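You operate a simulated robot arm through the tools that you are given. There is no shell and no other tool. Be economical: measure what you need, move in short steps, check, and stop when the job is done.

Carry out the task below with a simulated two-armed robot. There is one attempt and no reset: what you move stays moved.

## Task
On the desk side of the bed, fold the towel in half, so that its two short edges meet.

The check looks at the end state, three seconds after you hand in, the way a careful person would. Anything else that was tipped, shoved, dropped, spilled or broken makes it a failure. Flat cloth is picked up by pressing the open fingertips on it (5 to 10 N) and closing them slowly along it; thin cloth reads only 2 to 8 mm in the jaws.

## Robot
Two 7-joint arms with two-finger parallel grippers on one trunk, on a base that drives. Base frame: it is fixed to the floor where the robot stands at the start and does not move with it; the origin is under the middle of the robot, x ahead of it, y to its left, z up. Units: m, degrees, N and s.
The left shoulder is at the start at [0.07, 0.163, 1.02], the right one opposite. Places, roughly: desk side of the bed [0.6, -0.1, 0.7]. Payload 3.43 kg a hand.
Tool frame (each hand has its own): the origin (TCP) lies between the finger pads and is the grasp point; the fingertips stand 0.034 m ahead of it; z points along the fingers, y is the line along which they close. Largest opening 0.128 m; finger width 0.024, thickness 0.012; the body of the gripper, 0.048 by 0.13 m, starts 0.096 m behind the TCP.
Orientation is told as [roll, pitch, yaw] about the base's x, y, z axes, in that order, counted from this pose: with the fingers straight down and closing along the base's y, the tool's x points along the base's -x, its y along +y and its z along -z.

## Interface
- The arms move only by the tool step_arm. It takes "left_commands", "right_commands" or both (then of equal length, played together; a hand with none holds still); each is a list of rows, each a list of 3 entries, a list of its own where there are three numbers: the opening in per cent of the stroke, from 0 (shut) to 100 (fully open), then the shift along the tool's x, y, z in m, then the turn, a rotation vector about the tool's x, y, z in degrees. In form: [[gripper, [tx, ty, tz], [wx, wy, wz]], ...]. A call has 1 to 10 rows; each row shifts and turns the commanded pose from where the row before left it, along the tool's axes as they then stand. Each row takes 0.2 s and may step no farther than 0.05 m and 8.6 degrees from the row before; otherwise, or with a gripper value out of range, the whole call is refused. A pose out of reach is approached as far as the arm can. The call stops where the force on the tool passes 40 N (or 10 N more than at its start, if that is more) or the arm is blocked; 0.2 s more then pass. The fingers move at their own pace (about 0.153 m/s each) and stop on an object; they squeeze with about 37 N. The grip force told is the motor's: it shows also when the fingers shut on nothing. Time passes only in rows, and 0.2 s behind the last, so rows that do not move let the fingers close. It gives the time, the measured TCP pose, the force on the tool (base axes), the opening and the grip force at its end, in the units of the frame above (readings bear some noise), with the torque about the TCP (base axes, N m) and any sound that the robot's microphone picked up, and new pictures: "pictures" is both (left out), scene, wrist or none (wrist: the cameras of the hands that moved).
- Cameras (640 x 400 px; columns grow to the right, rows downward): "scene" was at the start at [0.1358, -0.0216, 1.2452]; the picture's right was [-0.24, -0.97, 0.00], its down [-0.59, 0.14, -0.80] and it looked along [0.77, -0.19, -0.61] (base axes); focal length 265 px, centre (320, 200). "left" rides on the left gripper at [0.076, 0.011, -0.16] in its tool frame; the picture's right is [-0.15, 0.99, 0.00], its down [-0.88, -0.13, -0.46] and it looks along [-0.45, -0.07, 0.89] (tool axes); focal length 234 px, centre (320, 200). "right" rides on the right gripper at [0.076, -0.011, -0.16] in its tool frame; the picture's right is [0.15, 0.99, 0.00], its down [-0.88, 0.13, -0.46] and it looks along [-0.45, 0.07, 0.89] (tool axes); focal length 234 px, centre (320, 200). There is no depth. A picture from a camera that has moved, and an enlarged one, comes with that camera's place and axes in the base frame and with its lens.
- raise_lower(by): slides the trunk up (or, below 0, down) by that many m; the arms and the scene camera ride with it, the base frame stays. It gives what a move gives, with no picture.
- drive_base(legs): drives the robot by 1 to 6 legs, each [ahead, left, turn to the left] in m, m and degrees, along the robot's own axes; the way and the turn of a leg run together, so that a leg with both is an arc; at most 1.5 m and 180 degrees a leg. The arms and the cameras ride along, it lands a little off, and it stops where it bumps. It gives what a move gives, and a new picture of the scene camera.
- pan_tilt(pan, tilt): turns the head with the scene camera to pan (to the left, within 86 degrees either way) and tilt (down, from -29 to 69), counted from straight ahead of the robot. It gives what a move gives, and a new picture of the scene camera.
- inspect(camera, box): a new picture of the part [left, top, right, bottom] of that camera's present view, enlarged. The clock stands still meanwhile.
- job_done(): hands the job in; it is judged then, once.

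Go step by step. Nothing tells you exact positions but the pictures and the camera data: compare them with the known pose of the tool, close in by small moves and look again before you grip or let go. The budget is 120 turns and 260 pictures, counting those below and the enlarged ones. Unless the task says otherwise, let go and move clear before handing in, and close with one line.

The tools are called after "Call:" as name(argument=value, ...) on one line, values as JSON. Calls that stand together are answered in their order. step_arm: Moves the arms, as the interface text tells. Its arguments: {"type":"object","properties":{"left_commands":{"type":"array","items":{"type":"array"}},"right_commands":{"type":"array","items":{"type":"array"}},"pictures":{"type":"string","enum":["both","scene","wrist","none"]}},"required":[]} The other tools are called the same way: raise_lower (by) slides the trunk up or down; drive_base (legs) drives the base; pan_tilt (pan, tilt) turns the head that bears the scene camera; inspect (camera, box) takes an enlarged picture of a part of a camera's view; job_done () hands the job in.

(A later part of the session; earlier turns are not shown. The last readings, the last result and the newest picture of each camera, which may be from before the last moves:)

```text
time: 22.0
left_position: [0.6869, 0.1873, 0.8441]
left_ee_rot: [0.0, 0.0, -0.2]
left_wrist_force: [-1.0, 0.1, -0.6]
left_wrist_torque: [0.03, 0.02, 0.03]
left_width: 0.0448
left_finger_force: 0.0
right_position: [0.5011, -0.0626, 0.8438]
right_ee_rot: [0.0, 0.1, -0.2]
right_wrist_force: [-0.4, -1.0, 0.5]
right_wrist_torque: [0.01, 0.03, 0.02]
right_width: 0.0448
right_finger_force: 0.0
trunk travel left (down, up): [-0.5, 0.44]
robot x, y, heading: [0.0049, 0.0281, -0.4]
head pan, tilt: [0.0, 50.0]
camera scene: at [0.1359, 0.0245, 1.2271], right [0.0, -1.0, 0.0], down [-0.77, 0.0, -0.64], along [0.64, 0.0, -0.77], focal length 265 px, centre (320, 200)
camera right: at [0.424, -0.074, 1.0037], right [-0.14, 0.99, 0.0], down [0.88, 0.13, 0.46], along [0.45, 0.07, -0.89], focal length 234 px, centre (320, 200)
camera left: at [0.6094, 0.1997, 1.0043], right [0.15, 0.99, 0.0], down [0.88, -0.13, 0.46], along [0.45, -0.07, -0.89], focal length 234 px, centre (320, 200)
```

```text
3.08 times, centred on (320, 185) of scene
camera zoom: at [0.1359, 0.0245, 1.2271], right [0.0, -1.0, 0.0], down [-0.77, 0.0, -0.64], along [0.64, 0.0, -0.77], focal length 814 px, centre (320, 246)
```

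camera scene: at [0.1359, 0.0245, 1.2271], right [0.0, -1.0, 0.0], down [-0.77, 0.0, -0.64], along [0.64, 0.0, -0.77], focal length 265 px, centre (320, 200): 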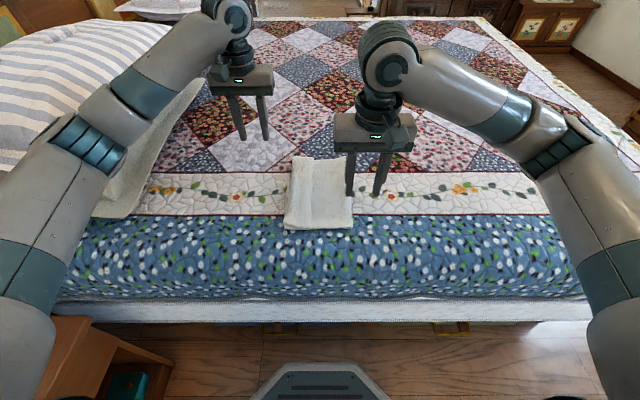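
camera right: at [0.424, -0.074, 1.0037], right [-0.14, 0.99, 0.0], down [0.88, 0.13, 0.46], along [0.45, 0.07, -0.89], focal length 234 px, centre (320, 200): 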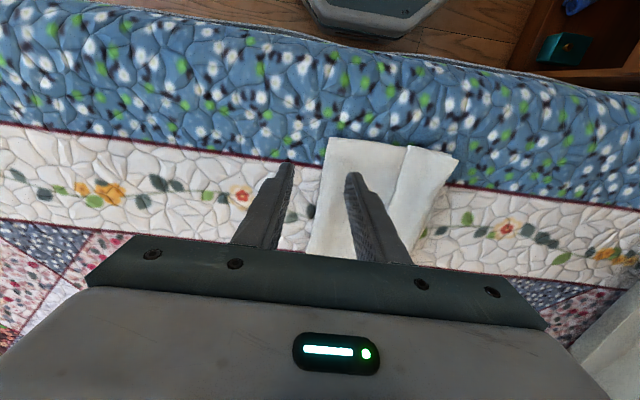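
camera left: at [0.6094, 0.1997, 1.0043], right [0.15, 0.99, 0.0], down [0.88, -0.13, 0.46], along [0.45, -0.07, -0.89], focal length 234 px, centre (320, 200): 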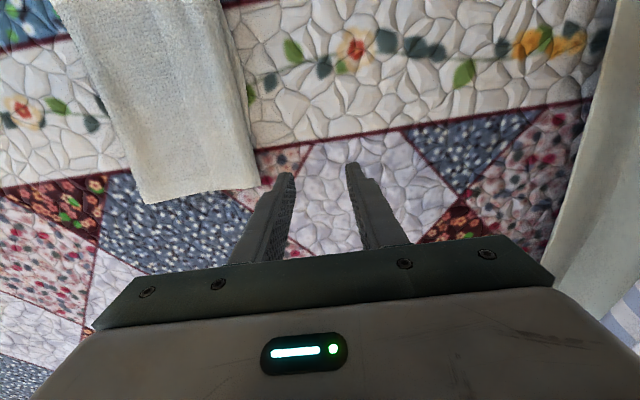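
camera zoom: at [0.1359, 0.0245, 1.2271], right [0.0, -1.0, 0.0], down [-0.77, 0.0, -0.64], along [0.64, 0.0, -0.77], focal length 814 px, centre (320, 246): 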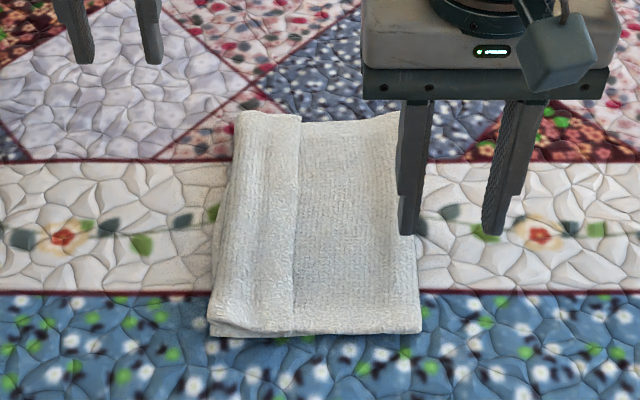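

The top layer ends at the lower edge (y≈0.10), but about 6 cm of hem is folded back on top of it. I'll unroll it by pressing closed fingertips on the hem near its free edge and dragging it outward (+y).

Call:
step_arm(left_commands=[[0, [0, -0.045, 0.01], [0, 0, 0]], [0, [0, -0.045, 0.01], [0, 0, 0]], [0, [0, -0.041, 0.02], [0, 0, 0]], [0, [0, 0, 0.04], [0, 0, 0]]], right_commands=[[0, [0, 0.04, 0.01], [0, 0, 0]], [0, [0, 0.04, 0.01], [0, 0, 0]], [0, [0, 0.035, 0.02], [0, 0, 0]], [0, [0, 0, 0.04], [0, 0, 0]]], pictures="wrist")

```text
time: 23.0
left_position: [0.6845, 0.0605, 0.7624]
left_ee_rot: [0.1, 0.1, -0.2]
left_wrist_force: [-0.3, -0.1, 0.4]
left_wrist_torque: [-0.01, 0.04, -0.02]
left_width: 0.0
left_finger_force: 33.0
right_position: [0.5055, 0.0548, 0.7653]
right_ee_rot: [0.0, 0.0, -0.1]
right_wrist_force: [0.3, -0.7, 0.0]
right_wrist_torque: [-0.01, 0.05, 0.0]
right_width: 0.0
right_finger_force: 32.8
trunk travel left (down, up): [-0.5, 0.44]
robot x, y, heading: [0.0096, 0.0241, -0.5]
head pan, tilt: [0.0, 50.0]
camera right: at [0.4284, 0.0436, 0.9247], right [-0.14, 0.99, 0.0], down [0.88, 0.13, 0.46], along [0.45, 0.06, -0.89], focal length 234 px, centre (320, 200)
camera left: at [0.609, 0.072, 0.9243], right [0.15, 0.99, 0.0], down [0.88, -0.13, 0.45], along [0.45, -0.07, -0.89], focal length 234 px, centre (320, 200)
```

right: 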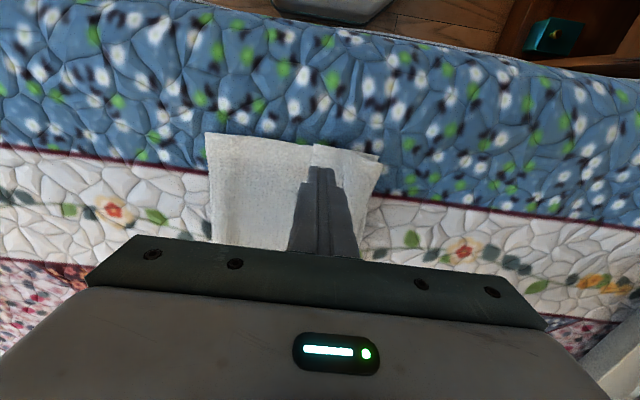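
left: 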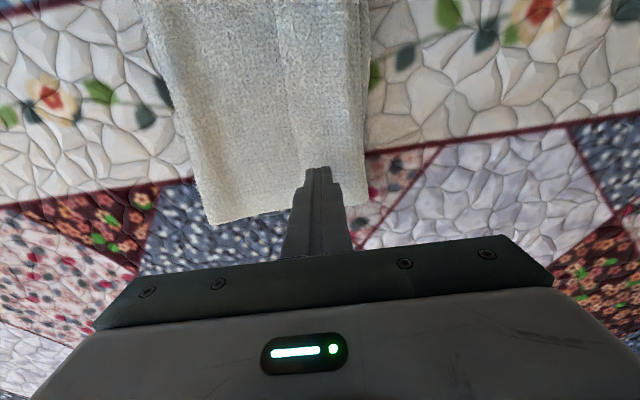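

The fingertips are just above the hem; lowering to contact.

Call:
step_arm(left_commands=[[0, [0, 0, 0.008], [0, 0, 0]], [0, [0, 0, 0.008], [0, 0, 0]], [0, [0, 0, 0.002], [0, 0, 0]], [0, [0, 0, 0.002], [0, 0, 0]], [0, [0, 0, 0], [0, 0, 0]]], right_commands=[[0, [0, 0, 0.01], [0, 0, 0]], [0, [0, 0, 0.008], [0, 0, 0]], [0, [0, 0, 0.002], [0, 0, 0]], [0, [0, 0, 0.002], [0, 0, 0]], [0, [0, 0, 0], [0, 0, 0]]], pictures="none")

```text
time: 24.2
left_position: [0.6866, 0.0591, 0.746]
left_ee_rot: [-0.1, -0.1, -0.2]
left_wrist_force: [-0.5, 0.1, 2.9]
left_wrist_torque: [-0.02, 0.03, -0.01]
left_width: 0.0
left_finger_force: 33.4
right_position: [0.5019, 0.0547, 0.7436]
right_ee_rot: [0.1, 0.0, -0.2]
right_wrist_force: [2.3, 3.8, 8.2]
right_wrist_torque: [0.16, -0.09, 0.02]
right_width: 0.0002
right_finger_force: 33.3
trunk travel left (down, up): [-0.5, 0.44]
robot x, y, heading: [0.0089, 0.0279, -0.0]
head pan, tilt: [0.0, 50.0]
```

Call:
step_arm(left_commands=[[0, [0, 0, 0.0012], [0, 0, 0]], [0, [0, 0.008, 0], [0, 0, 0]], [0, [0, 0.008, 0], [0, 0, 0]], [0, [0, 0.008, 0], [0, 0, 0]], [0, [0, 0.008, 0], [0, 0, 0]], [0, [0, 0.008, 0], [0, 0, 0]]], right_commands=[[0, [0, 0, 0], [0, 0, 0]], [0, [0, 0.008, 0], [0, 0, 0]], [0, [0, 0.008, 0], [0, 0, 0]], [0, [0, 0.008, 0], [0, 0, 0]], [0, [0, 0.008, 0], [0, 0, 0]], [0, [0, 0.008, 0], [0, 0, 0]]], pictures="wrist")

Call:
inspect(camera="scene", box=[240, 120, 400, 250])

```text
time: 25.6
left_position: [0.6854, 0.0971, 0.7438]
left_ee_rot: [0.2, -0.1, -0.2]
left_wrist_force: [-2.2, -2.5, 5.9]
left_wrist_torque: [-0.15, 0.07, 0.02]
left_width: 0.0001
left_finger_force: 33.3
right_position: [0.5013, 0.0923, 0.7437]
right_ee_rot: [0.1, -0.1, -0.3]
right_wrist_force: [0.4, -5.7, 11.3]
right_wrist_torque: [-0.15, -0.06, 0.0]
right_width: 0.0
right_finger_force: 32.6
trunk travel left (down, up): [-0.5, 0.44]
robot x, y, heading: [0.0081, 0.0298, -0.2]
head pan, tilt: [0.0, 50.0]
camera right: at [0.425, 0.081, 0.9026], right [-0.14, 0.99, 0.0], down [0.88, 0.13, 0.46], along [0.45, 0.07, -0.89], focal length 234 px, centre (320, 200)
camera left: at [0.6097, 0.1103, 0.9048], right [0.15, 0.99, 0.0], down [0.88, -0.13, 0.46], along [0.45, -0.07, -0.89], focal length 234 px, centre (320, 200)
```

right: 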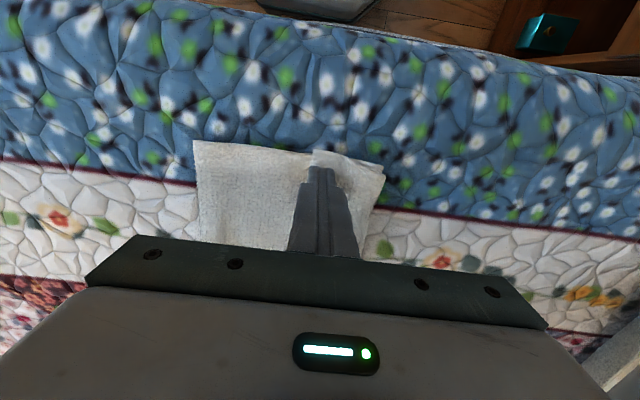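
left: 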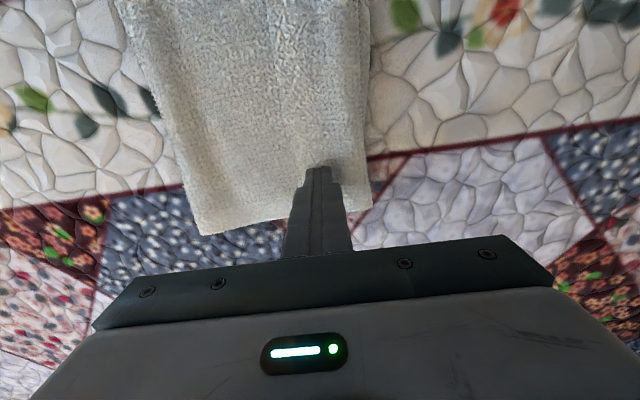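

```text
3.08 times, centred on (320, 185) of scene
camera zoom: at [0.1353, 0.0239, 1.2272], right [0.0, -1.0, 0.0], down [-0.77, 0.0, -0.64], along [0.64, 0.0, -0.77], focal length 814 px, centre (320, 246)
```

zoom: 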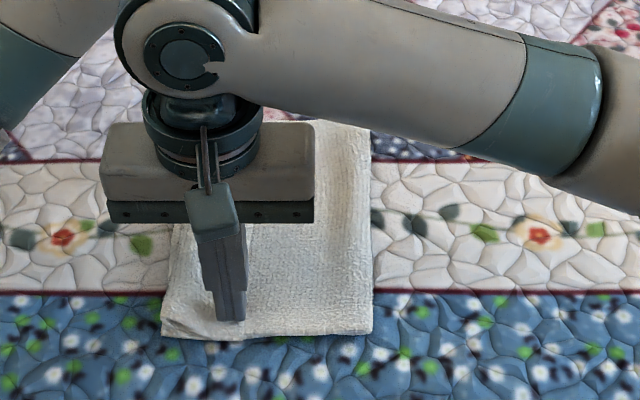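

Pressing just slid the whole towel about 3.5 cm in +y and didn't unroll the hem. New plan: pinch only the upper layer inboard of the hem and lift it. The hem then hangs on the outside and drops open, and I can lay the layer down again.

Call:
step_arm(left_commands=[[0, [0, 0, -0.03], [0, 0, 0]], [30, [0, -0.03, -0.01], [0, 0, 0]], [30, [0, -0.03, 0], [0, 0, 0]], [30, [0, 0, 0.015], [0, 0, 0]]], right_commands=[[0, [0, 0, -0.03], [0, 0, 0]], [30, [0, -0.03, -0.01], [0, 0, 0]], [30, [0, -0.03, 0], [0, 0, 0]], [30, [0, 0, 0.015], [0, 0, 0]]], pictures="wrist")

Call:
inspect(camera="scene", box=[240, 120, 400, 250])

```text
time: 26.6
left_position: [0.686, 0.042, 0.768]
left_ee_rot: [0.1, 0.0, -0.1]
left_wrist_force: [0.5, 0.8, 0.0]
left_wrist_torque: [0.0, 0.01, 0.0]
left_width: 0.0385
left_finger_force: 0.0
right_position: [0.5032, 0.0326, 0.7676]
right_ee_rot: [0.0, 0.1, 0.0]
right_wrist_force: [-0.4, 0.6, -1.4]
right_wrist_torque: [-0.02, 0.02, 0.03]
right_width: 0.0383
right_finger_force: 0.0
trunk travel left (down, up): [-0.5, 0.44]
robot x, y, heading: [0.0103, 0.0284, -0.3]
head pan, tilt: [0.0, 50.0]
camera right: at [0.4271, 0.0218, 0.9277], right [-0.14, 0.99, 0.0], down [0.88, 0.13, 0.46], along [0.45, 0.07, -0.89], focal length 234 px, centre (320, 200)
camera left: at [0.6106, 0.0529, 0.9295], right [0.15, 0.99, 0.0], down [0.88, -0.13, 0.46], along [0.45, -0.07, -0.89], focal length 234 px, centre (320, 200)
```

right: 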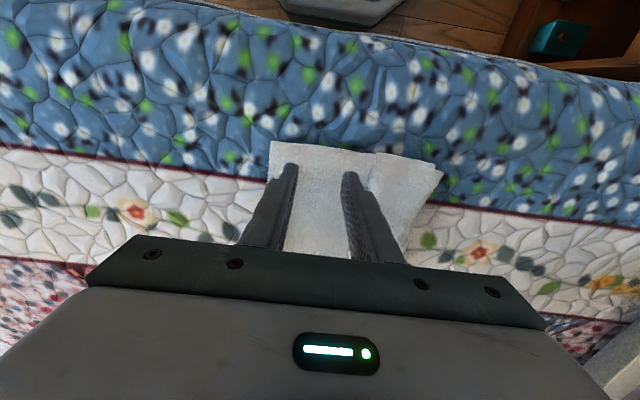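
left: 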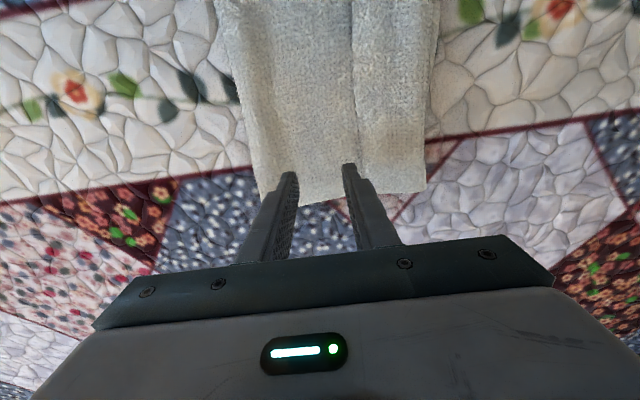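

```text
3.08 times, centred on (320, 185) of scene
camera zoom: at [0.1374, 0.0254, 1.2269], right [0.0, -1.0, 0.0], down [-0.77, 0.0, -0.64], along [0.64, 0.0, -0.77], focal length 814 px, centre (320, 246)
```

zoom: 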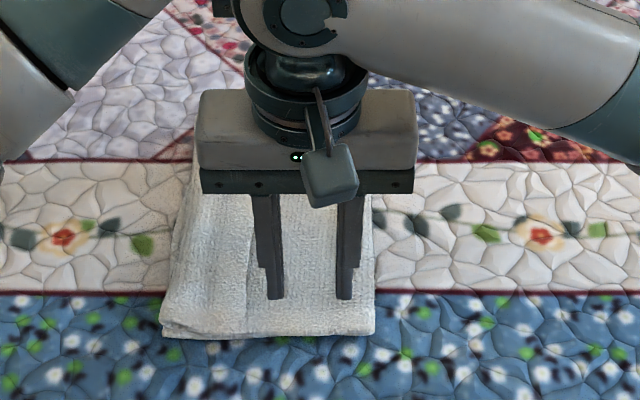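

The hem's free edge is at y≈0.08 (near side) and about 0.065 (far side), and the fold is at y≈-0.02. I'll set the fingers inboard of the hem and go down gently.

Call:
step_arm(left_commands=[[26, [0, -0.014, 0.008], [0, 0, 0]], [26, [0, 0, 0.01], [0, 0, 0]], [26, [0, 0, 0.005], [0, 0, 0]], [26, [0, 0, 0.002], [0, 0, 0]], [26, [0, 0, 0], [0, 0, 0]]], right_commands=[[26, [0, 0.002, 0.008], [0, 0, 0]], [26, [0, 0, 0.01], [0, 0, 0]], [26, [0, 0, 0.005], [0, 0, 0]], [26, [0, 0, 0.002], [0, 0, 0]], [26, [0, 0, 0], [0, 0, 0]]], pictures="none")

```text
time: 27.8
left_position: [0.6853, 0.0254, 0.7444]
left_ee_rot: [0.0, -0.1, -0.2]
left_wrist_force: [-0.4, -0.1, 0.1]
left_wrist_torque: [0.03, 0.02, 0.0]
left_width: 0.0333
left_finger_force: 0.1
right_position: [0.503, 0.0346, 0.7425]
right_ee_rot: [0.0, 0.0, -0.2]
right_wrist_force: [-2.4, -0.3, 2.0]
right_wrist_torque: [0.01, 0.05, -0.03]
right_width: 0.0331
right_finger_force: 0.1
trunk travel left (down, up): [-0.5, 0.44]
robot x, y, heading: [0.0096, 0.0289, -0.3]
head pan, tilt: [0.0, 50.0]
```

Call:
step_arm(left_commands=[[26, [0, 0, 0.002], [0, 0, 0]], [26, [0, 0, 0.0015], [0, 0, 0]], [26, [0, 0, 0], [0, 0, 0]]], right_commands=[[26, [0, 0, 0.0015], [0, 0, 0]], [26, [0, 0, 0], [0, 0, 0]], [26, [0, 0, 0], [0, 0, 0]]], pictures="none")

```text
time: 28.6
left_position: [0.6859, 0.0263, 0.7415]
left_ee_rot: [-0.1, 0.0, -0.2]
left_wrist_force: [-1.1, 1.5, 6.6]
left_wrist_torque: [0.07, 0.04, 0.0]
left_width: 0.0331
left_finger_force: 0.0
right_position: [0.5026, 0.0351, 0.7411]
right_ee_rot: [-0.1, 0.0, -0.2]
right_wrist_force: [2.2, -2.0, 4.8]
right_wrist_torque: [-0.08, -0.06, 0.05]
right_width: 0.0334
right_finger_force: 0.0
trunk travel left (down, up): [-0.5, 0.44]
robot x, y, heading: [0.006, 0.0258, -0.0]
head pan, tilt: [0.0, 50.0]
```

Call:
step_arm(left_commands=[[23, [0, 0, 0.0003], [0, 0, 0]], [20, [0, 0, 0], [0, 0, 0]], [17, [0, 0, 0], [0, 0, 0]], [14, [0, 0, 0], [0, 0, 0]], [11, [0, 0, 0], [0, 0, 0]], [8, [0, 0, 0], [0, 0, 0]], [5, [0, 0, 0], [0, 0, 0]], [2, [0, 0, 0], [0, 0, 0]], [0, [0, 0, 0], [0, 0, 0]], [0, [0, 0, 0], [0, 0, 0]]], right_commands=[[23, [0, 0, 0.0006], [0, 0, 0]], [20, [0, 0, 0], [0, 0, 0]], [17, [0, 0, 0], [0, 0, 0]], [14, [0, 0, 0], [0, 0, 0]], [11, [0, 0, 0], [0, 0, 0]], [8, [0, 0, 0], [0, 0, 0]], [5, [0, 0, 0], [0, 0, 0]], [2, [0, 0, 0], [0, 0, 0]], [0, [0, 0, 0], [0, 0, 0]], [0, [0, 0, 0], [0, 0, 0]]], pictures="wrist")

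```text
time: 30.8
left_position: [0.6863, 0.0252, 0.74]
left_ee_rot: [0.0, -0.1, -0.2]
left_wrist_force: [-1.9, -1.0, 6.5]
left_wrist_torque: [0.01, 0.07, 0.01]
left_width: 0.0043
left_finger_force: 36.8
right_position: [0.5024, 0.0349, 0.7404]
right_ee_rot: [-0.1, 0.0, -0.2]
right_wrist_force: [0.4, -0.4, 7.7]
right_wrist_torque: [-0.01, 0.0, 0.0]
right_width: 0.0002
right_finger_force: 32.9
trunk travel left (down, up): [-0.5, 0.44]
robot x, y, heading: [0.0105, 0.0246, -0.2]
head pan, tilt: [0.0, 50.0]
camera right: at [0.4256, 0.0244, 0.9002], right [-0.14, 0.99, 0.0], down [0.88, 0.13, 0.46], along [0.45, 0.06, -0.89], focal length 234 px, centre (320, 200)
camera left: at [0.6094, 0.0374, 0.9017], right [0.15, 0.99, 0.0], down [0.88, -0.13, 0.46], along [0.45, -0.07, -0.89], focal length 234 px, centre (320, 200)
```

right: 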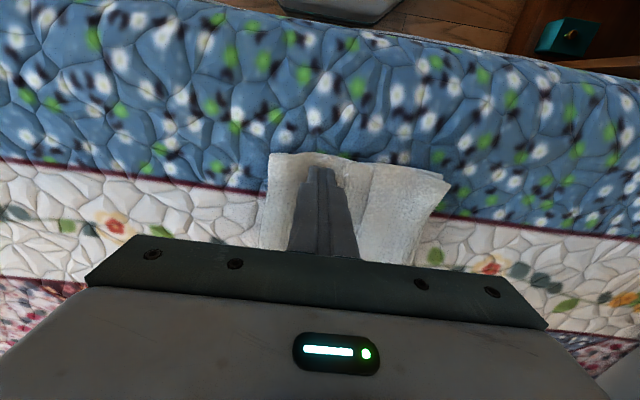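
left: 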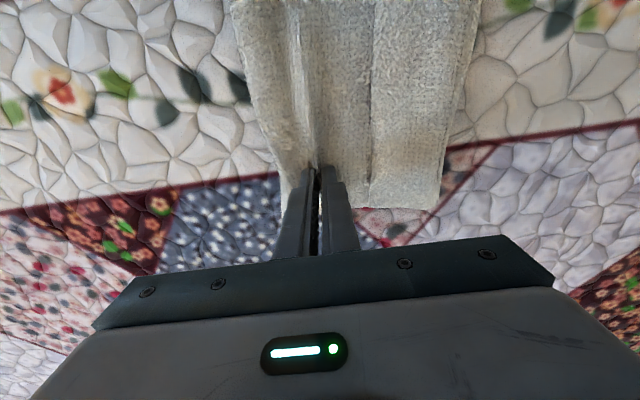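

The left hand holds a single layer (4.3 mm) but the right slipped. I'll redo the right one with a little more pressure.

Call:
step_arm(right_commands=[[0, [0, 0, -0.012], [0, 0, 0]], [33, [0, -0.002, 0], [0, 0, 0]], [33, [0, 0, 0], [0, 0, 0]], [33, [0, 0, 0.008], [0, 0, 0]], [33, [0, 0, 0.006], [0, 0, 0]], [33, [0, 0, 0.0005], [0, 0, 0]], [33, [0, 0, 0], [0, 0, 0]]], pictures="wrist")

```text
time: 32.4
left_position: [0.6868, 0.0246, 0.7402]
left_ee_rot: [0.0, 0.0, -0.1]
left_wrist_force: [2.0, -0.1, 4.5]
left_wrist_torque: [-0.02, -0.03, 0.01]
left_width: 0.0044
left_finger_force: 37.3
right_position: [0.5018, 0.0339, 0.7405]
right_ee_rot: [0.0, -0.2, -0.2]
right_wrist_force: [1.2, -1.9, 26.9]
right_wrist_torque: [-0.05, -0.04, 0.04]
right_width: 0.0422
right_finger_force: 0.2
trunk travel left (down, up): [-0.5, 0.44]
robot x, y, heading: [0.0075, 0.027, -0.1]
head pan, tilt: [0.0, 50.0]
camera right: at [0.4247, 0.0221, 0.899], right [-0.14, 0.99, 0.0], down [0.88, 0.13, 0.46], along [0.45, 0.07, -0.89], focal length 234 px, centre (320, 200)
```

right: 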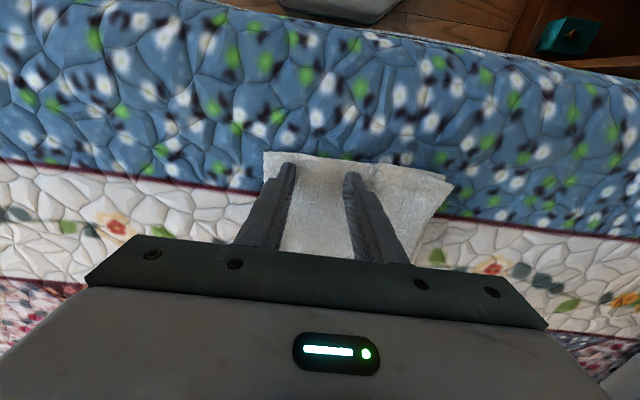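

Call:
step_arm(right_commands=[[33, [0, 0, -0.0025], [0, 0, 0]], [33, [0, 0, 0], [0, 0, 0]]], pictures="none")

```text
time: 33.0
left_position: [0.6852, 0.0237, 0.74]
left_ee_rot: [0.0, -0.1, -0.1]
left_wrist_force: [-0.4, -0.2, 5.4]
left_wrist_torque: [-0.05, 0.04, 0.05]
left_width: 0.0046
left_finger_force: 37.1
right_position: [0.501, 0.0318, 0.7404]
right_ee_rot: [0.0, -0.2, -0.2]
right_wrist_force: [2.2, 1.2, 14.0]
right_wrist_torque: [0.1, -0.11, 0.01]
right_width: 0.0421
right_finger_force: 0.1
trunk travel left (down, up): [-0.5, 0.44]
robot x, y, heading: [0.0125, 0.0239, -0.3]
head pan, tilt: [0.0, 50.0]
```

Call:
step_arm(right_commands=[[30, [0, 0, -0.0004], [0, 0, 0]], [27, [0, 0, 0], [0, 0, 0]], [24, [0, 0, 0], [0, 0, 0]], [20, [0, 0, 0], [0, 0, 0]], [16, [0, 0, 0], [0, 0, 0]], [12, [0, 0, 0], [0, 0, 0]], [8, [0, 0, 0], [0, 0, 0]], [4, [0, 0, 0], [0, 0, 0]], [0, [0, 0, 0], [0, 0, 0]], [0, [0, 0, 0], [0, 0, 0]]], pictures="wrist")

```text
time: 35.2
left_position: [0.686, 0.0249, 0.7403]
left_ee_rot: [-0.1, -0.1, -0.2]
left_wrist_force: [-1.6, 0.0, 6.1]
left_wrist_torque: [-0.04, 0.06, 0.03]
left_width: 0.0042
left_finger_force: 36.9
right_position: [0.5013, 0.0338, 0.7415]
right_ee_rot: [0.0, -0.2, -0.3]
right_wrist_force: [1.3, -0.3, 7.5]
right_wrist_torque: [0.02, -0.06, -0.05]
right_width: 0.006
right_finger_force: 36.9
trunk travel left (down, up): [-0.5, 0.44]
robot x, y, heading: [0.0055, 0.0264, -0.1]
head pan, tilt: [0.0, 50.0]
camera right: at [0.4256, 0.0219, 0.9007], right [-0.14, 0.99, 0.0], down [0.88, 0.13, 0.46], along [0.45, 0.06, -0.89], focal length 234 px, centre (320, 200)
```

right: 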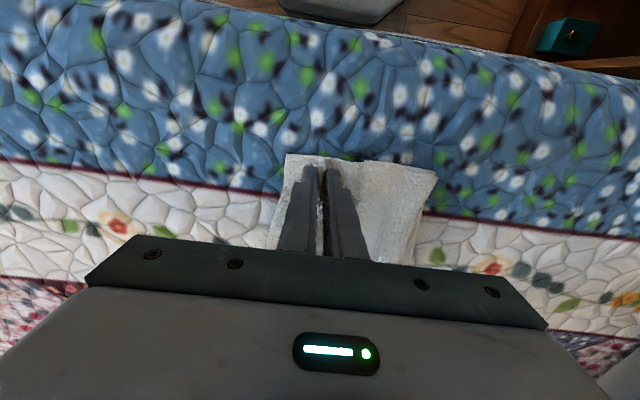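

The right hand has about 6 mm of cloth. I'll lift both slowly by 6 cm and look.

Call:
step_arm(left_commands=[[0, [0, 0, -0.02], [0, 0, 0]], [0, [0, -0.005, -0.02], [0, 0, 0]], [0, [0, -0.005, -0.02], [0, 0, 0]], [0, [0, 0, 0], [0, 0, 0]]], right_commands=[[0, [0, 0, -0.02], [0, 0, 0]], [0, [0, -0.005, -0.02], [0, 0, 0]], [0, [0, -0.005, -0.02], [0, 0, 0]], [0, [0, 0, 0], [0, 0, 0]]], pictures="wrist")

Call:
inspect(camera="scene", box=[240, 120, 400, 250])

```text
time: 36.2
left_position: [0.6875, 0.0166, 0.7996]
left_ee_rot: [0.0, 0.1, -0.2]
left_wrist_force: [-1.6, -0.2, -0.6]
left_wrist_torque: [-0.04, 0.05, 0.01]
left_width: 0.0043
left_finger_force: 36.8
right_position: [0.5024, 0.0243, 0.8016]
right_ee_rot: [0.0, 0.1, -0.2]
right_wrist_force: [1.8, -0.1, -0.5]
right_wrist_torque: [0.02, -0.04, -0.01]
right_width: 0.0062
right_finger_force: 37.6
trunk travel left (down, up): [-0.5, 0.44]
robot x, y, heading: [0.0103, 0.0259, -0.2]
head pan, tilt: [0.0, 50.0]
camera right: at [0.4256, 0.0128, 0.9602], right [-0.14, 0.99, 0.0], down [0.88, 0.13, 0.45], along [0.45, 0.07, -0.89], focal length 234 px, centre (320, 200)
camera left: at [0.6116, 0.0289, 0.9607], right [0.15, 0.99, 0.0], down [0.88, -0.13, 0.45], along [0.45, -0.07, -0.89], focal length 234 px, centre (320, 200)
```

right: 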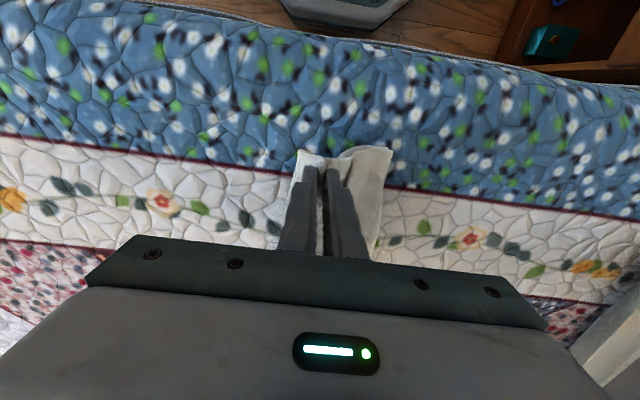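
left: 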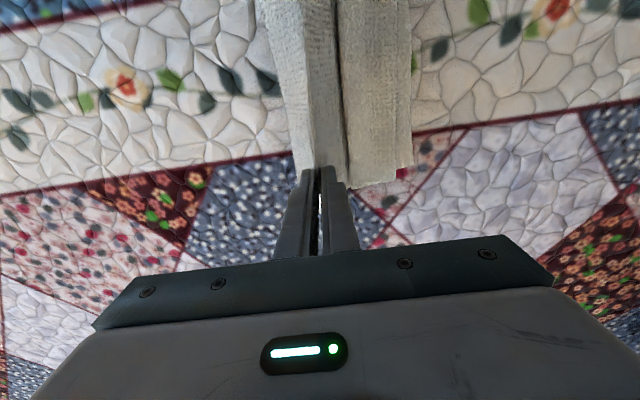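

```text
3.08 times, centred on (320, 185) of scene
camera zoom: at [0.1371, 0.0247, 1.2269], right [0.0, -1.0, 0.0], down [-0.77, 0.0, -0.64], along [0.64, 0.0, -0.77], focal length 814 px, centre (320, 246)
```

zoom: 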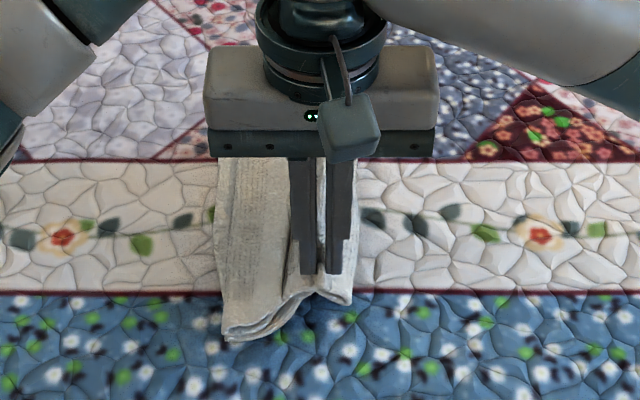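

Call:
inspect(camera="scene", box=[285, 170, 345, 210])

Call:
inspect(camera="right", box=[260, 120, 420, 250])

```text
10.00 times, centred on (315, 190) of scene
camera zoom: at [0.1371, 0.0247, 1.2269], right [0.0, -1.0, 0.0], down [-0.77, 0.0, -0.64], along [0.64, 0.0, -0.77], focal length 2646 px, centre (370, 300)
```

zoom: 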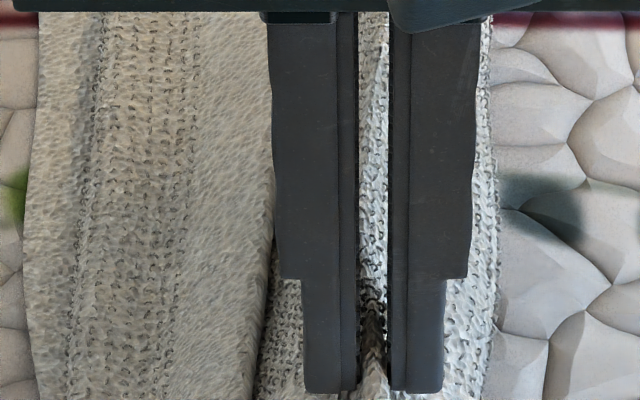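

```text
3.08 times, centred on (340, 185) of right
camera zoom: at [0.4256, 0.0128, 0.9602], right [-0.14, 0.99, 0.0], down [0.88, 0.13, 0.45], along [0.45, 0.07, -0.89], focal length 720 px, centre (258, 246)
```

zoom: 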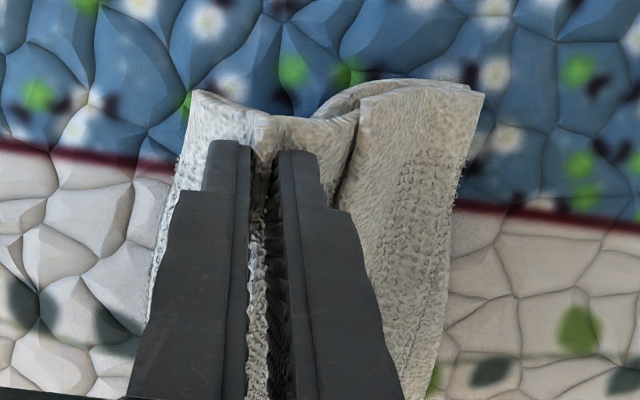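

Call:
step_arm(left_commands=[[0, [0, 0, -0.02], [0, 0, 0]], [0, [0, 0, -0.02], [0, 0, 0]], [0, [0, 0, -0.015], [0, 0, 0]], [0, [0, 0, 0], [0, 0, 0]]], right_commands=[[0, [0, 0, -0.02], [0, 0, 0]], [0, [0, 0, -0.02], [0, 0, 0]], [0, [0, 0, -0.015], [0, 0, 0]], [0, [0, 0, 0], [0, 0, 0]]], pictures="wrist")

Call:
inspect(camera="scene", box=[240, 120, 400, 250])

```text
time: 37.2
left_position: [0.6874, 0.0144, 0.8548]
left_ee_rot: [0.0, -0.1, -0.2]
left_wrist_force: [-0.5, -0.2, -0.7]
left_wrist_torque: [-0.01, 0.04, 0.05]
left_width: 0.0043
left_finger_force: 36.8
right_position: [0.5027, 0.0224, 0.8541]
right_ee_rot: [0.0, 0.2, -0.2]
right_wrist_force: [-0.1, -0.1, -0.3]
right_wrist_torque: [0.04, 0.01, -0.04]
right_width: 0.0063
right_finger_force: 37.2
trunk travel left (down, up): [-0.5, 0.44]
robot x, y, heading: [0.0091, 0.0258, -0.2]
head pan, tilt: [0.0, 50.0]
camera right: at [0.4265, 0.0113, 1.015], right [-0.14, 0.99, 0.0], down [0.88, 0.13, 0.45], along [0.45, 0.06, -0.89], focal length 234 px, centre (320, 200)
camera left: at [0.6113, 0.027, 1.0145], right [0.15, 0.99, 0.0], down [0.88, -0.13, 0.46], along [0.45, -0.07, -0.89], focal length 234 px, centre (320, 200)
```

right: 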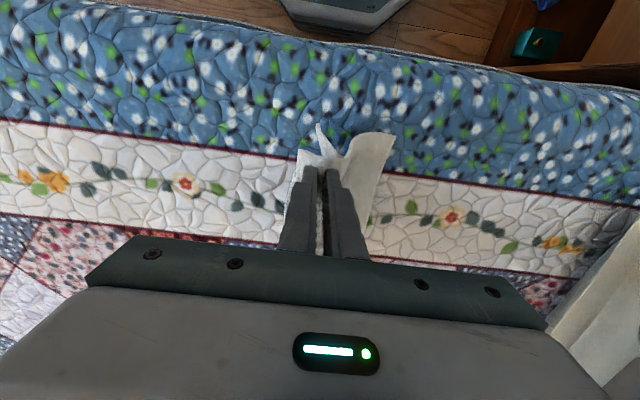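
left: 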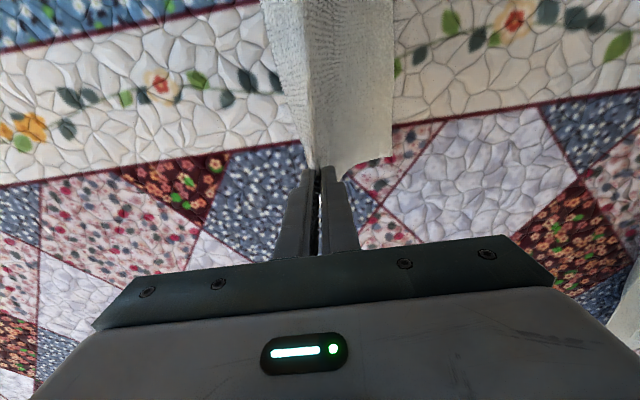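

```text
3.08 times, centred on (320, 185) of scene
camera zoom: at [0.1372, 0.0247, 1.2269], right [0.0, -1.0, 0.0], down [-0.77, 0.0, -0.64], along [0.64, 0.0, -0.77], focal length 814 px, centre (320, 246)
```

zoom: 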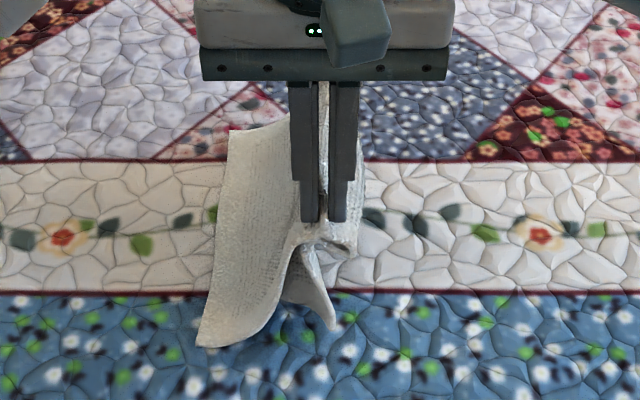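

Now it's clear: the hem has dropped open on the outside as intended, but the right hand also caught the lower layer. I'll swing both hands to +y so the lower layer's corner touches down near its old place (y≈0.13).

Call:
step_arm(left_commands=[[0, [0, 0.01, -0.02], [0, 0, 0]], [0, [0, 0.03, 0], [0, 0, 0]], [0, [0, 0.03, 0], [0, 0, 0]], [0, [0, 0.03, 0], [0, 0, 0]], [0, [0, 0.015, 0], [0, 0, 0]], [0, [0, 0, 0.02], [0, 0, 0]], [0, [0, 0, 0.01], [0, 0, 0]]], right_commands=[[0, [0, 0.01, -0.02], [0, 0, 0]], [0, [0, 0.03, 0], [0, 0, 0]], [0, [0, 0.03, 0], [0, 0, 0]], [0, [0, 0.03, 0], [0, 0, 0]], [0, [0, 0.015, 0], [0, 0, 0]], [0, [0, 0, 0.02], [0, 0, 0]], [0, [0, 0, 0.01], [0, 0, 0]]], pictures="wrist")

Call:
inspect(camera="scene", box=[200, 120, 360, 250])

```text
time: 38.8
left_position: [0.6874, 0.1294, 0.8451]
left_ee_rot: [0.1, 0.0, -0.2]
left_wrist_force: [-0.9, -0.4, 0.2]
left_wrist_torque: [-0.03, 0.07, 0.05]
left_width: 0.0044
left_finger_force: 37.1
right_position: [0.5023, 0.1409, 0.8468]
right_ee_rot: [0.0, 0.0, -0.2]
right_wrist_force: [0.3, -1.0, 0.0]
right_wrist_torque: [0.04, -0.04, -0.05]
right_width: 0.0063
right_finger_force: 36.7
trunk travel left (down, up): [-0.5, 0.44]
robot x, y, heading: [0.0117, 0.0287, -0.1]
head pan, tilt: [0.0, 50.0]
camera right: at [0.4257, 0.1285, 1.0063], right [-0.14, 0.99, 0.0], down [0.88, 0.13, 0.46], along [0.45, 0.07, -0.89], focal length 234 px, centre (320, 200)
camera left: at [0.6107, 0.1421, 1.0058], right [0.15, 0.99, 0.0], down [0.88, -0.13, 0.46], along [0.45, -0.07, -0.89], focal length 234 px, centre (320, 200)
```

right: 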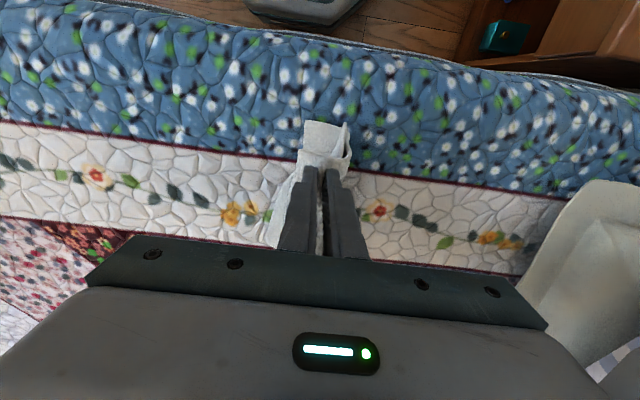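
left: 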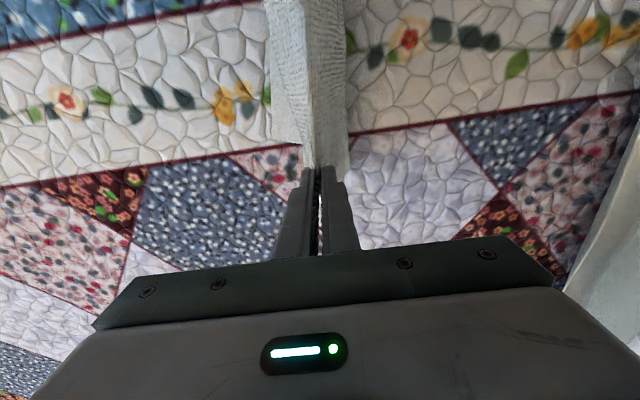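

```text
3.08 times, centred on (280, 185) of scene
camera zoom: at [0.1366, 0.0248, 1.227], right [0.0, -1.0, 0.0], down [-0.77, 0.0, -0.64], along [0.64, 0.0, -0.77], focal length 814 px, centre (443, 246)
```

zoom: 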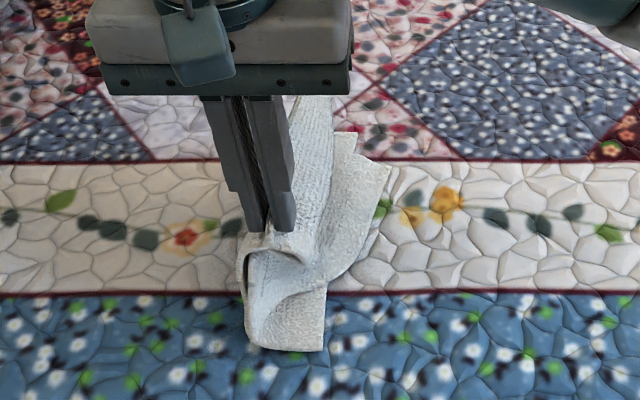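

The upper tail got tucked beneath while swinging. I'll raise both hands so everything hangs free. Then I'll lower along a path toward -y so all the loose ends trail out to +y.

Call:
step_arm(left_commands=[[0, [0, 0, -0.04], [0, 0, 0]], [0, [0, 0, -0.04], [0, 0, 0]], [0, [0, 0, -0.02], [0, 0, 0]], [0, [0, 0, 0], [0, 0, 0]], [0, [0, 0, 0], [0, 0, 0]]], right_commands=[[0, [0, 0, -0.04], [0, 0, 0]], [0, [0, 0, -0.04], [0, 0, 0]], [0, [0, 0, -0.02], [0, 0, 0]], [0, [0, 0, 0], [0, 0, 0]], [0, [0, 0, 0], [0, 0, 0]]])

Call:
inspect(camera="scene", box=[200, 120, 360, 250])

```text
time: 40.0
left_position: [0.6862, 0.1312, 0.9466]
left_ee_rot: [0.0, 0.0, -0.2]
left_wrist_force: [-0.2, 0.1, 0.6]
left_wrist_torque: [0.01, 0.04, 0.01]
left_width: 0.0041
left_finger_force: 36.8
right_position: [0.5022, 0.1394, 0.9472]
right_ee_rot: [0.0, 0.0, -0.1]
right_wrist_force: [-0.2, -0.3, -0.2]
right_wrist_torque: [0.02, -0.03, -0.05]
right_width: 0.0059
right_finger_force: 37.0
trunk travel left (down, up): [-0.5, 0.44]
robot x, y, heading: [0.0036, 0.0259, -0.2]
head pan, tilt: [0.0, 50.0]
camera scene: at [0.1366, 0.0247, 1.227], right [0.0, -1.0, 0.0], down [-0.77, 0.0, -0.64], along [0.64, 0.0, -0.77], focal length 265 px, centre (320, 200)
camera right: at [0.4264, 0.1288, 1.1057], right [-0.14, 0.99, 0.0], down [0.88, 0.13, 0.46], along [0.45, 0.06, -0.89], focal length 234 px, centre (320, 200)
camera left: at [0.6105, 0.1419, 1.1066], right [0.15, 0.99, 0.0], down [0.88, -0.13, 0.46], along [0.45, -0.07, -0.89], focal length 234 px, centre (320, 200)
```

scene: 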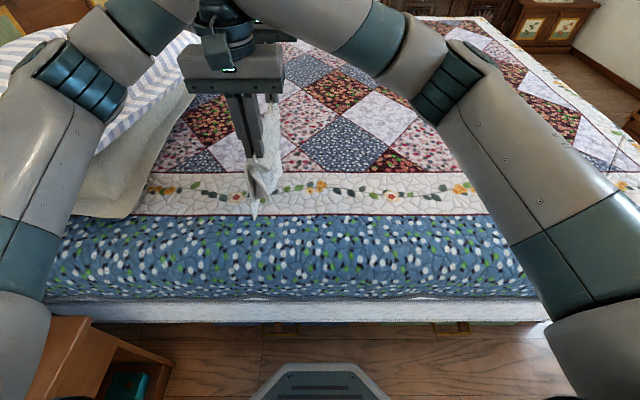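
right: 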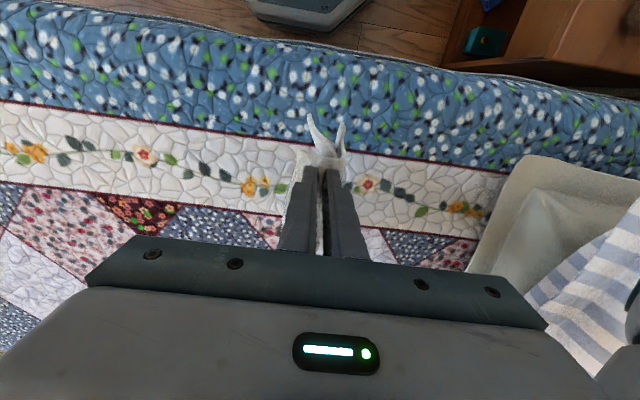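
left: 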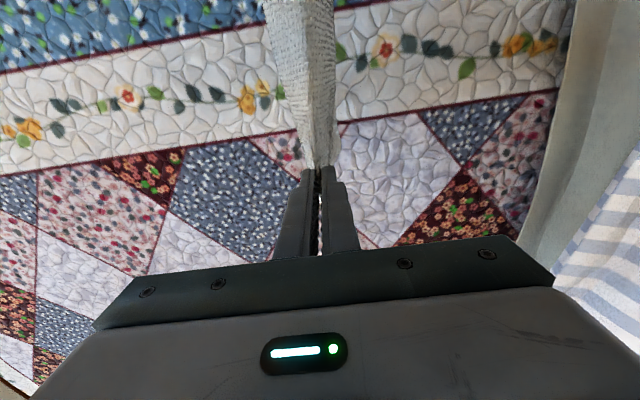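

```text
3.08 times, centred on (280, 185) of scene
camera zoom: at [0.1366, 0.0247, 1.227], right [0.0, -1.0, 0.0], down [-0.77, 0.0, -0.64], along [0.64, 0.0, -0.77], focal length 814 px, centre (443, 246)
```

zoom: 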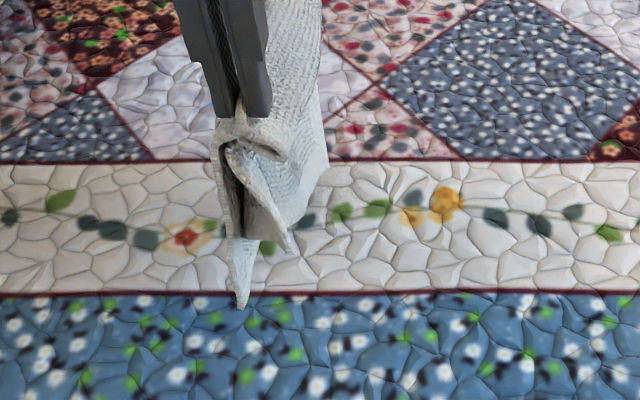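

The towel now hangs freely from both hands. This shows a better way: pinch a flat towel on its midline, lift it so both short edges hang together, and lay it down. First I'll lay the cloth down trailing out, to sort it and get it flat again.

Call:
step_arm(left_commands=[[0, [0, 0, 0.03], [0, 0, 0]], [0, [0, -0.02, 0.025], [0, 0, 0]], [0, [0, -0.02, 0.02], [0, 0, 0]], [0, [0, -0.025, 0.02], [0, 0, 0]], [0, [0, -0.025, 0.02], [0, 0, 0]], [0, [0, -0.025, 0.02], [0, 0, 0]], [0, [0, -0.025, 0.02], [0, 0, 0]], [0, [0, -0.025, 0.02], [0, 0, 0]], [0, [0, -0.03, 0.01], [0, 0, 0]], [0, [0, -0.02, 0], [0, 0, 0]]], right_commands=[[0, [0, 0, 0.03], [0, 0, 0]], [0, [0, -0.02, 0.025], [0, 0, 0]], [0, [0, -0.02, 0.02], [0, 0, 0]], [0, [0, -0.025, 0.02], [0, 0, 0]], [0, [0, -0.025, 0.02], [0, 0, 0]], [0, [0, -0.025, 0.02], [0, 0, 0]], [0, [0, -0.025, 0.02], [0, 0, 0]], [0, [0, -0.025, 0.02], [0, 0, 0]], [0, [0, -0.03, 0.01], [0, 0, 0]], [0, [0, -0.02, 0], [0, 0, 0]]])

Call:
inspect(camera="scene", box=[220, 110, 420, 260])

```text
time: 42.2
left_position: [0.6845, -0.0845, 0.7591]
left_ee_rot: [0.0, 0.0, -0.2]
left_wrist_force: [-0.8, 1.2, -0.7]
left_wrist_torque: [-0.03, 0.03, 0.01]
left_width: 0.0044
left_finger_force: 37.3
right_position: [0.5009, -0.0779, 0.7612]
right_ee_rot: [-0.1, 0.0, -0.1]
right_wrist_force: [0.1, -0.8, -0.3]
right_wrist_torque: [0.0, 0.03, -0.03]
right_width: 0.0061
right_finger_force: 37.2
trunk travel left (down, up): [-0.5, 0.44]
robot x, y, heading: [0.0065, 0.0273, -0.1]
head pan, tilt: [0.0, 50.0]
camera scene: at [0.1365, 0.0241, 1.227], right [0.0, -1.0, 0.0], down [-0.77, 0.0, -0.64], along [0.64, 0.0, -0.77], focal length 265 px, centre (320, 200)
camera right: at [0.4249, -0.0881, 0.9208], right [-0.14, 0.99, 0.0], down [0.88, 0.13, 0.46], along [0.45, 0.07, -0.89], focal length 234 px, centre (320, 200)
camera left: at [0.6082, -0.0725, 0.9205], right [0.15, 0.99, 0.0], down [0.88, -0.13, 0.46], along [0.45, -0.07, -0.89], focal length 234 px, centre (320, 200)
```

scene: 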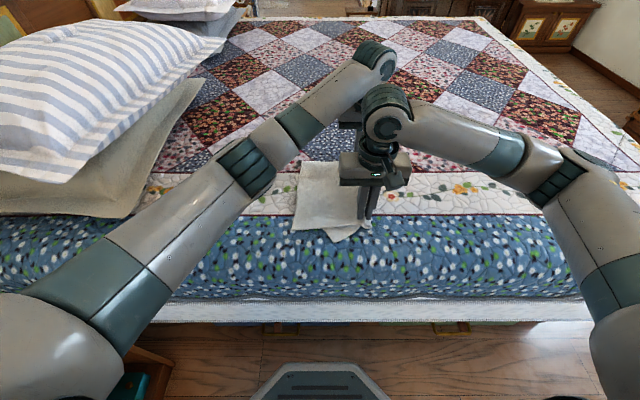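
right: 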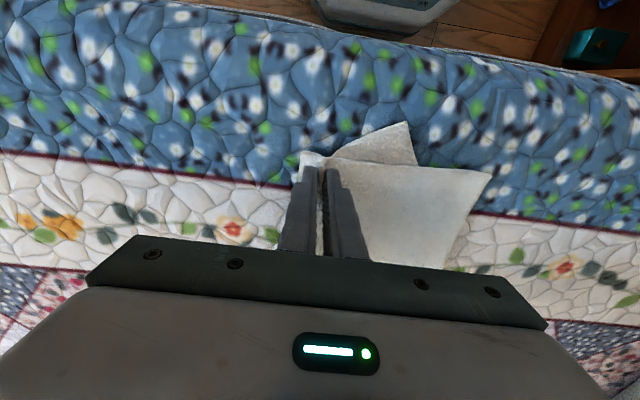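
left: 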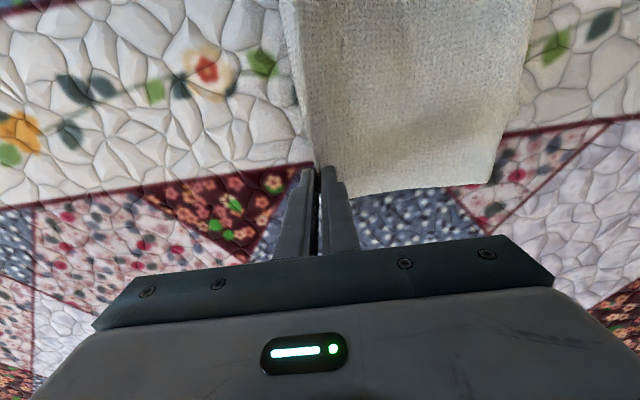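

```text
2.67 times, centred on (320, 185) of scene
camera zoom: at [0.1365, 0.0241, 1.227], right [0.0, -1.0, 0.0], down [-0.77, 0.0, -0.64], along [0.64, 0.0, -0.77], focal length 706 px, centre (320, 240)
```

zoom: 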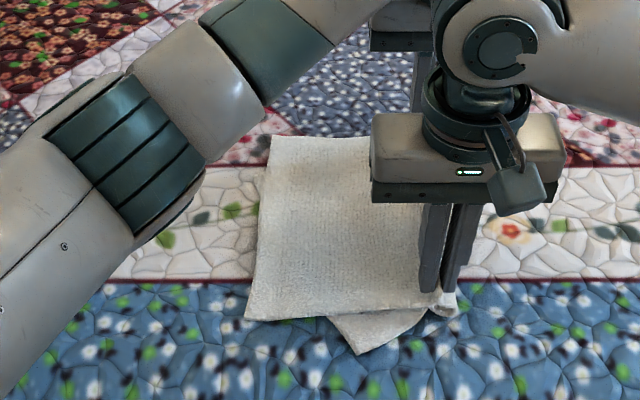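

The upper layer now lies flat with its hem opened out, its free edge at y≈0.09. The lower layer is skewed, with its near corner sticking out. I'll release both hands and move to the free short edge: near corner about (0.482, 0.091), far corner about (0.727, 0.084).

Call:
step_arm(left_commands=[[35, [0, 0, 0], [0, 0, 0]], [35, [0, 0, -0.01], [0, 0, 0]], [35, [0, 0, -0.03], [0, 0, 0]], [35, [-0.01, 0.045, 0], [0, 0, 0]], [35, [-0.008, 0.045, 0], [0, 0, 0]], [35, [0, 0.045, 0], [0, 0, 0]], [33, [0, 0, 0.02], [0, 0, 0]]], right_commands=[[35, [0, 0, 0], [0, 0, 0]], [35, [0, 0, -0.01], [0, 0, 0]], [35, [0, 0, -0.03], [0, 0, 0]], [35, [0, 0.045, 0], [0, 0, 0]], [35, [0, 0.045, 0], [0, 0, 0]], [35, [0, 0.045, 0], [0, 0, 0]], [33, [0, 0, 0.02], [0, 0, 0]]])

Call:
inspect(camera="scene", box=[220, 110, 420, 260])

```text
time: 43.8
left_position: [0.7049, 0.047, 0.778]
left_ee_rot: [0.2, -0.1, -0.3]
left_wrist_force: [0.8, 0.1, -0.2]
left_wrist_torque: [0.01, 0.04, -0.01]
left_width: 0.0423
left_finger_force: 0.2
right_position: [0.5042, 0.0553, 0.7815]
right_ee_rot: [0.0, 0.0, -0.3]
right_wrist_force: [0.0, -0.6, -0.2]
right_wrist_torque: [0.05, 0.01, -0.03]
right_width: 0.0424
right_finger_force: 0.0
trunk travel left (down, up): [-0.5, 0.44]
robot x, y, heading: [0.0088, 0.0258, -0.2]
head pan, tilt: [0.0, 50.0]
camera scene: at [0.1375, 0.0226, 1.2269], right [0.0, -1.0, 0.0], down [-0.77, 0.0, -0.64], along [0.64, 0.0, -0.77], focal length 265 px, centre (320, 200)
camera right: at [0.4282, 0.0456, 0.9408], right [-0.14, 0.99, 0.0], down [0.88, 0.13, 0.46], along [0.45, 0.07, -0.89], focal length 234 px, centre (320, 200)
camera left: at [0.6279, 0.0603, 0.9392], right [0.15, 0.99, 0.0], down [0.88, -0.14, 0.45], along [0.45, -0.07, -0.89], focal length 234 px, centre (320, 200)
```

scene: 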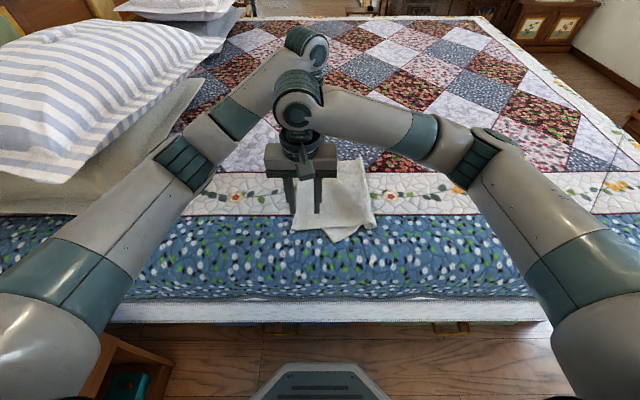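
right: 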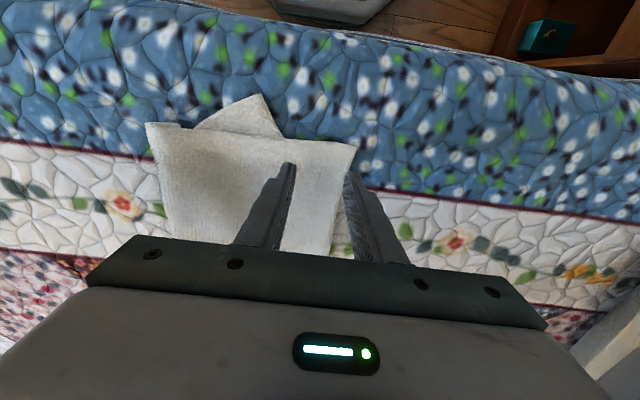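
left: 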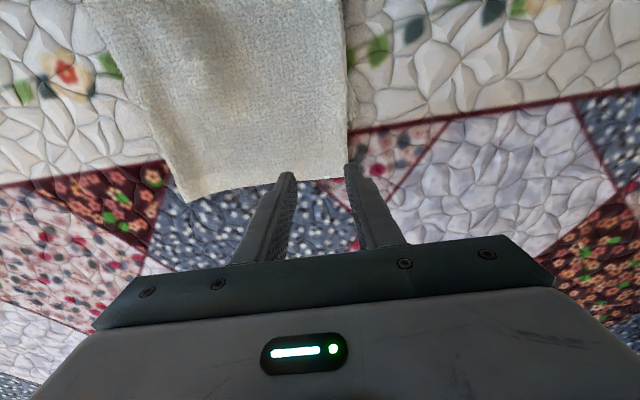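

```text
2.67 times, centred on (320, 185) of scene
camera zoom: at [0.1375, 0.0226, 1.2269], right [0.0, -1.0, 0.0], down [-0.77, 0.0, -0.64], along [0.64, 0.0, -0.77], focal length 706 px, centre (320, 240)
```

zoom: 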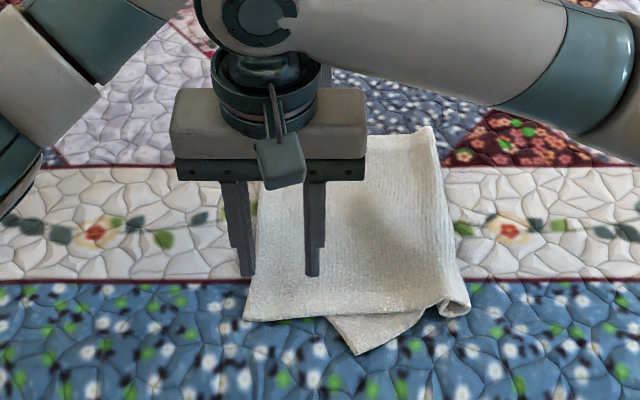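

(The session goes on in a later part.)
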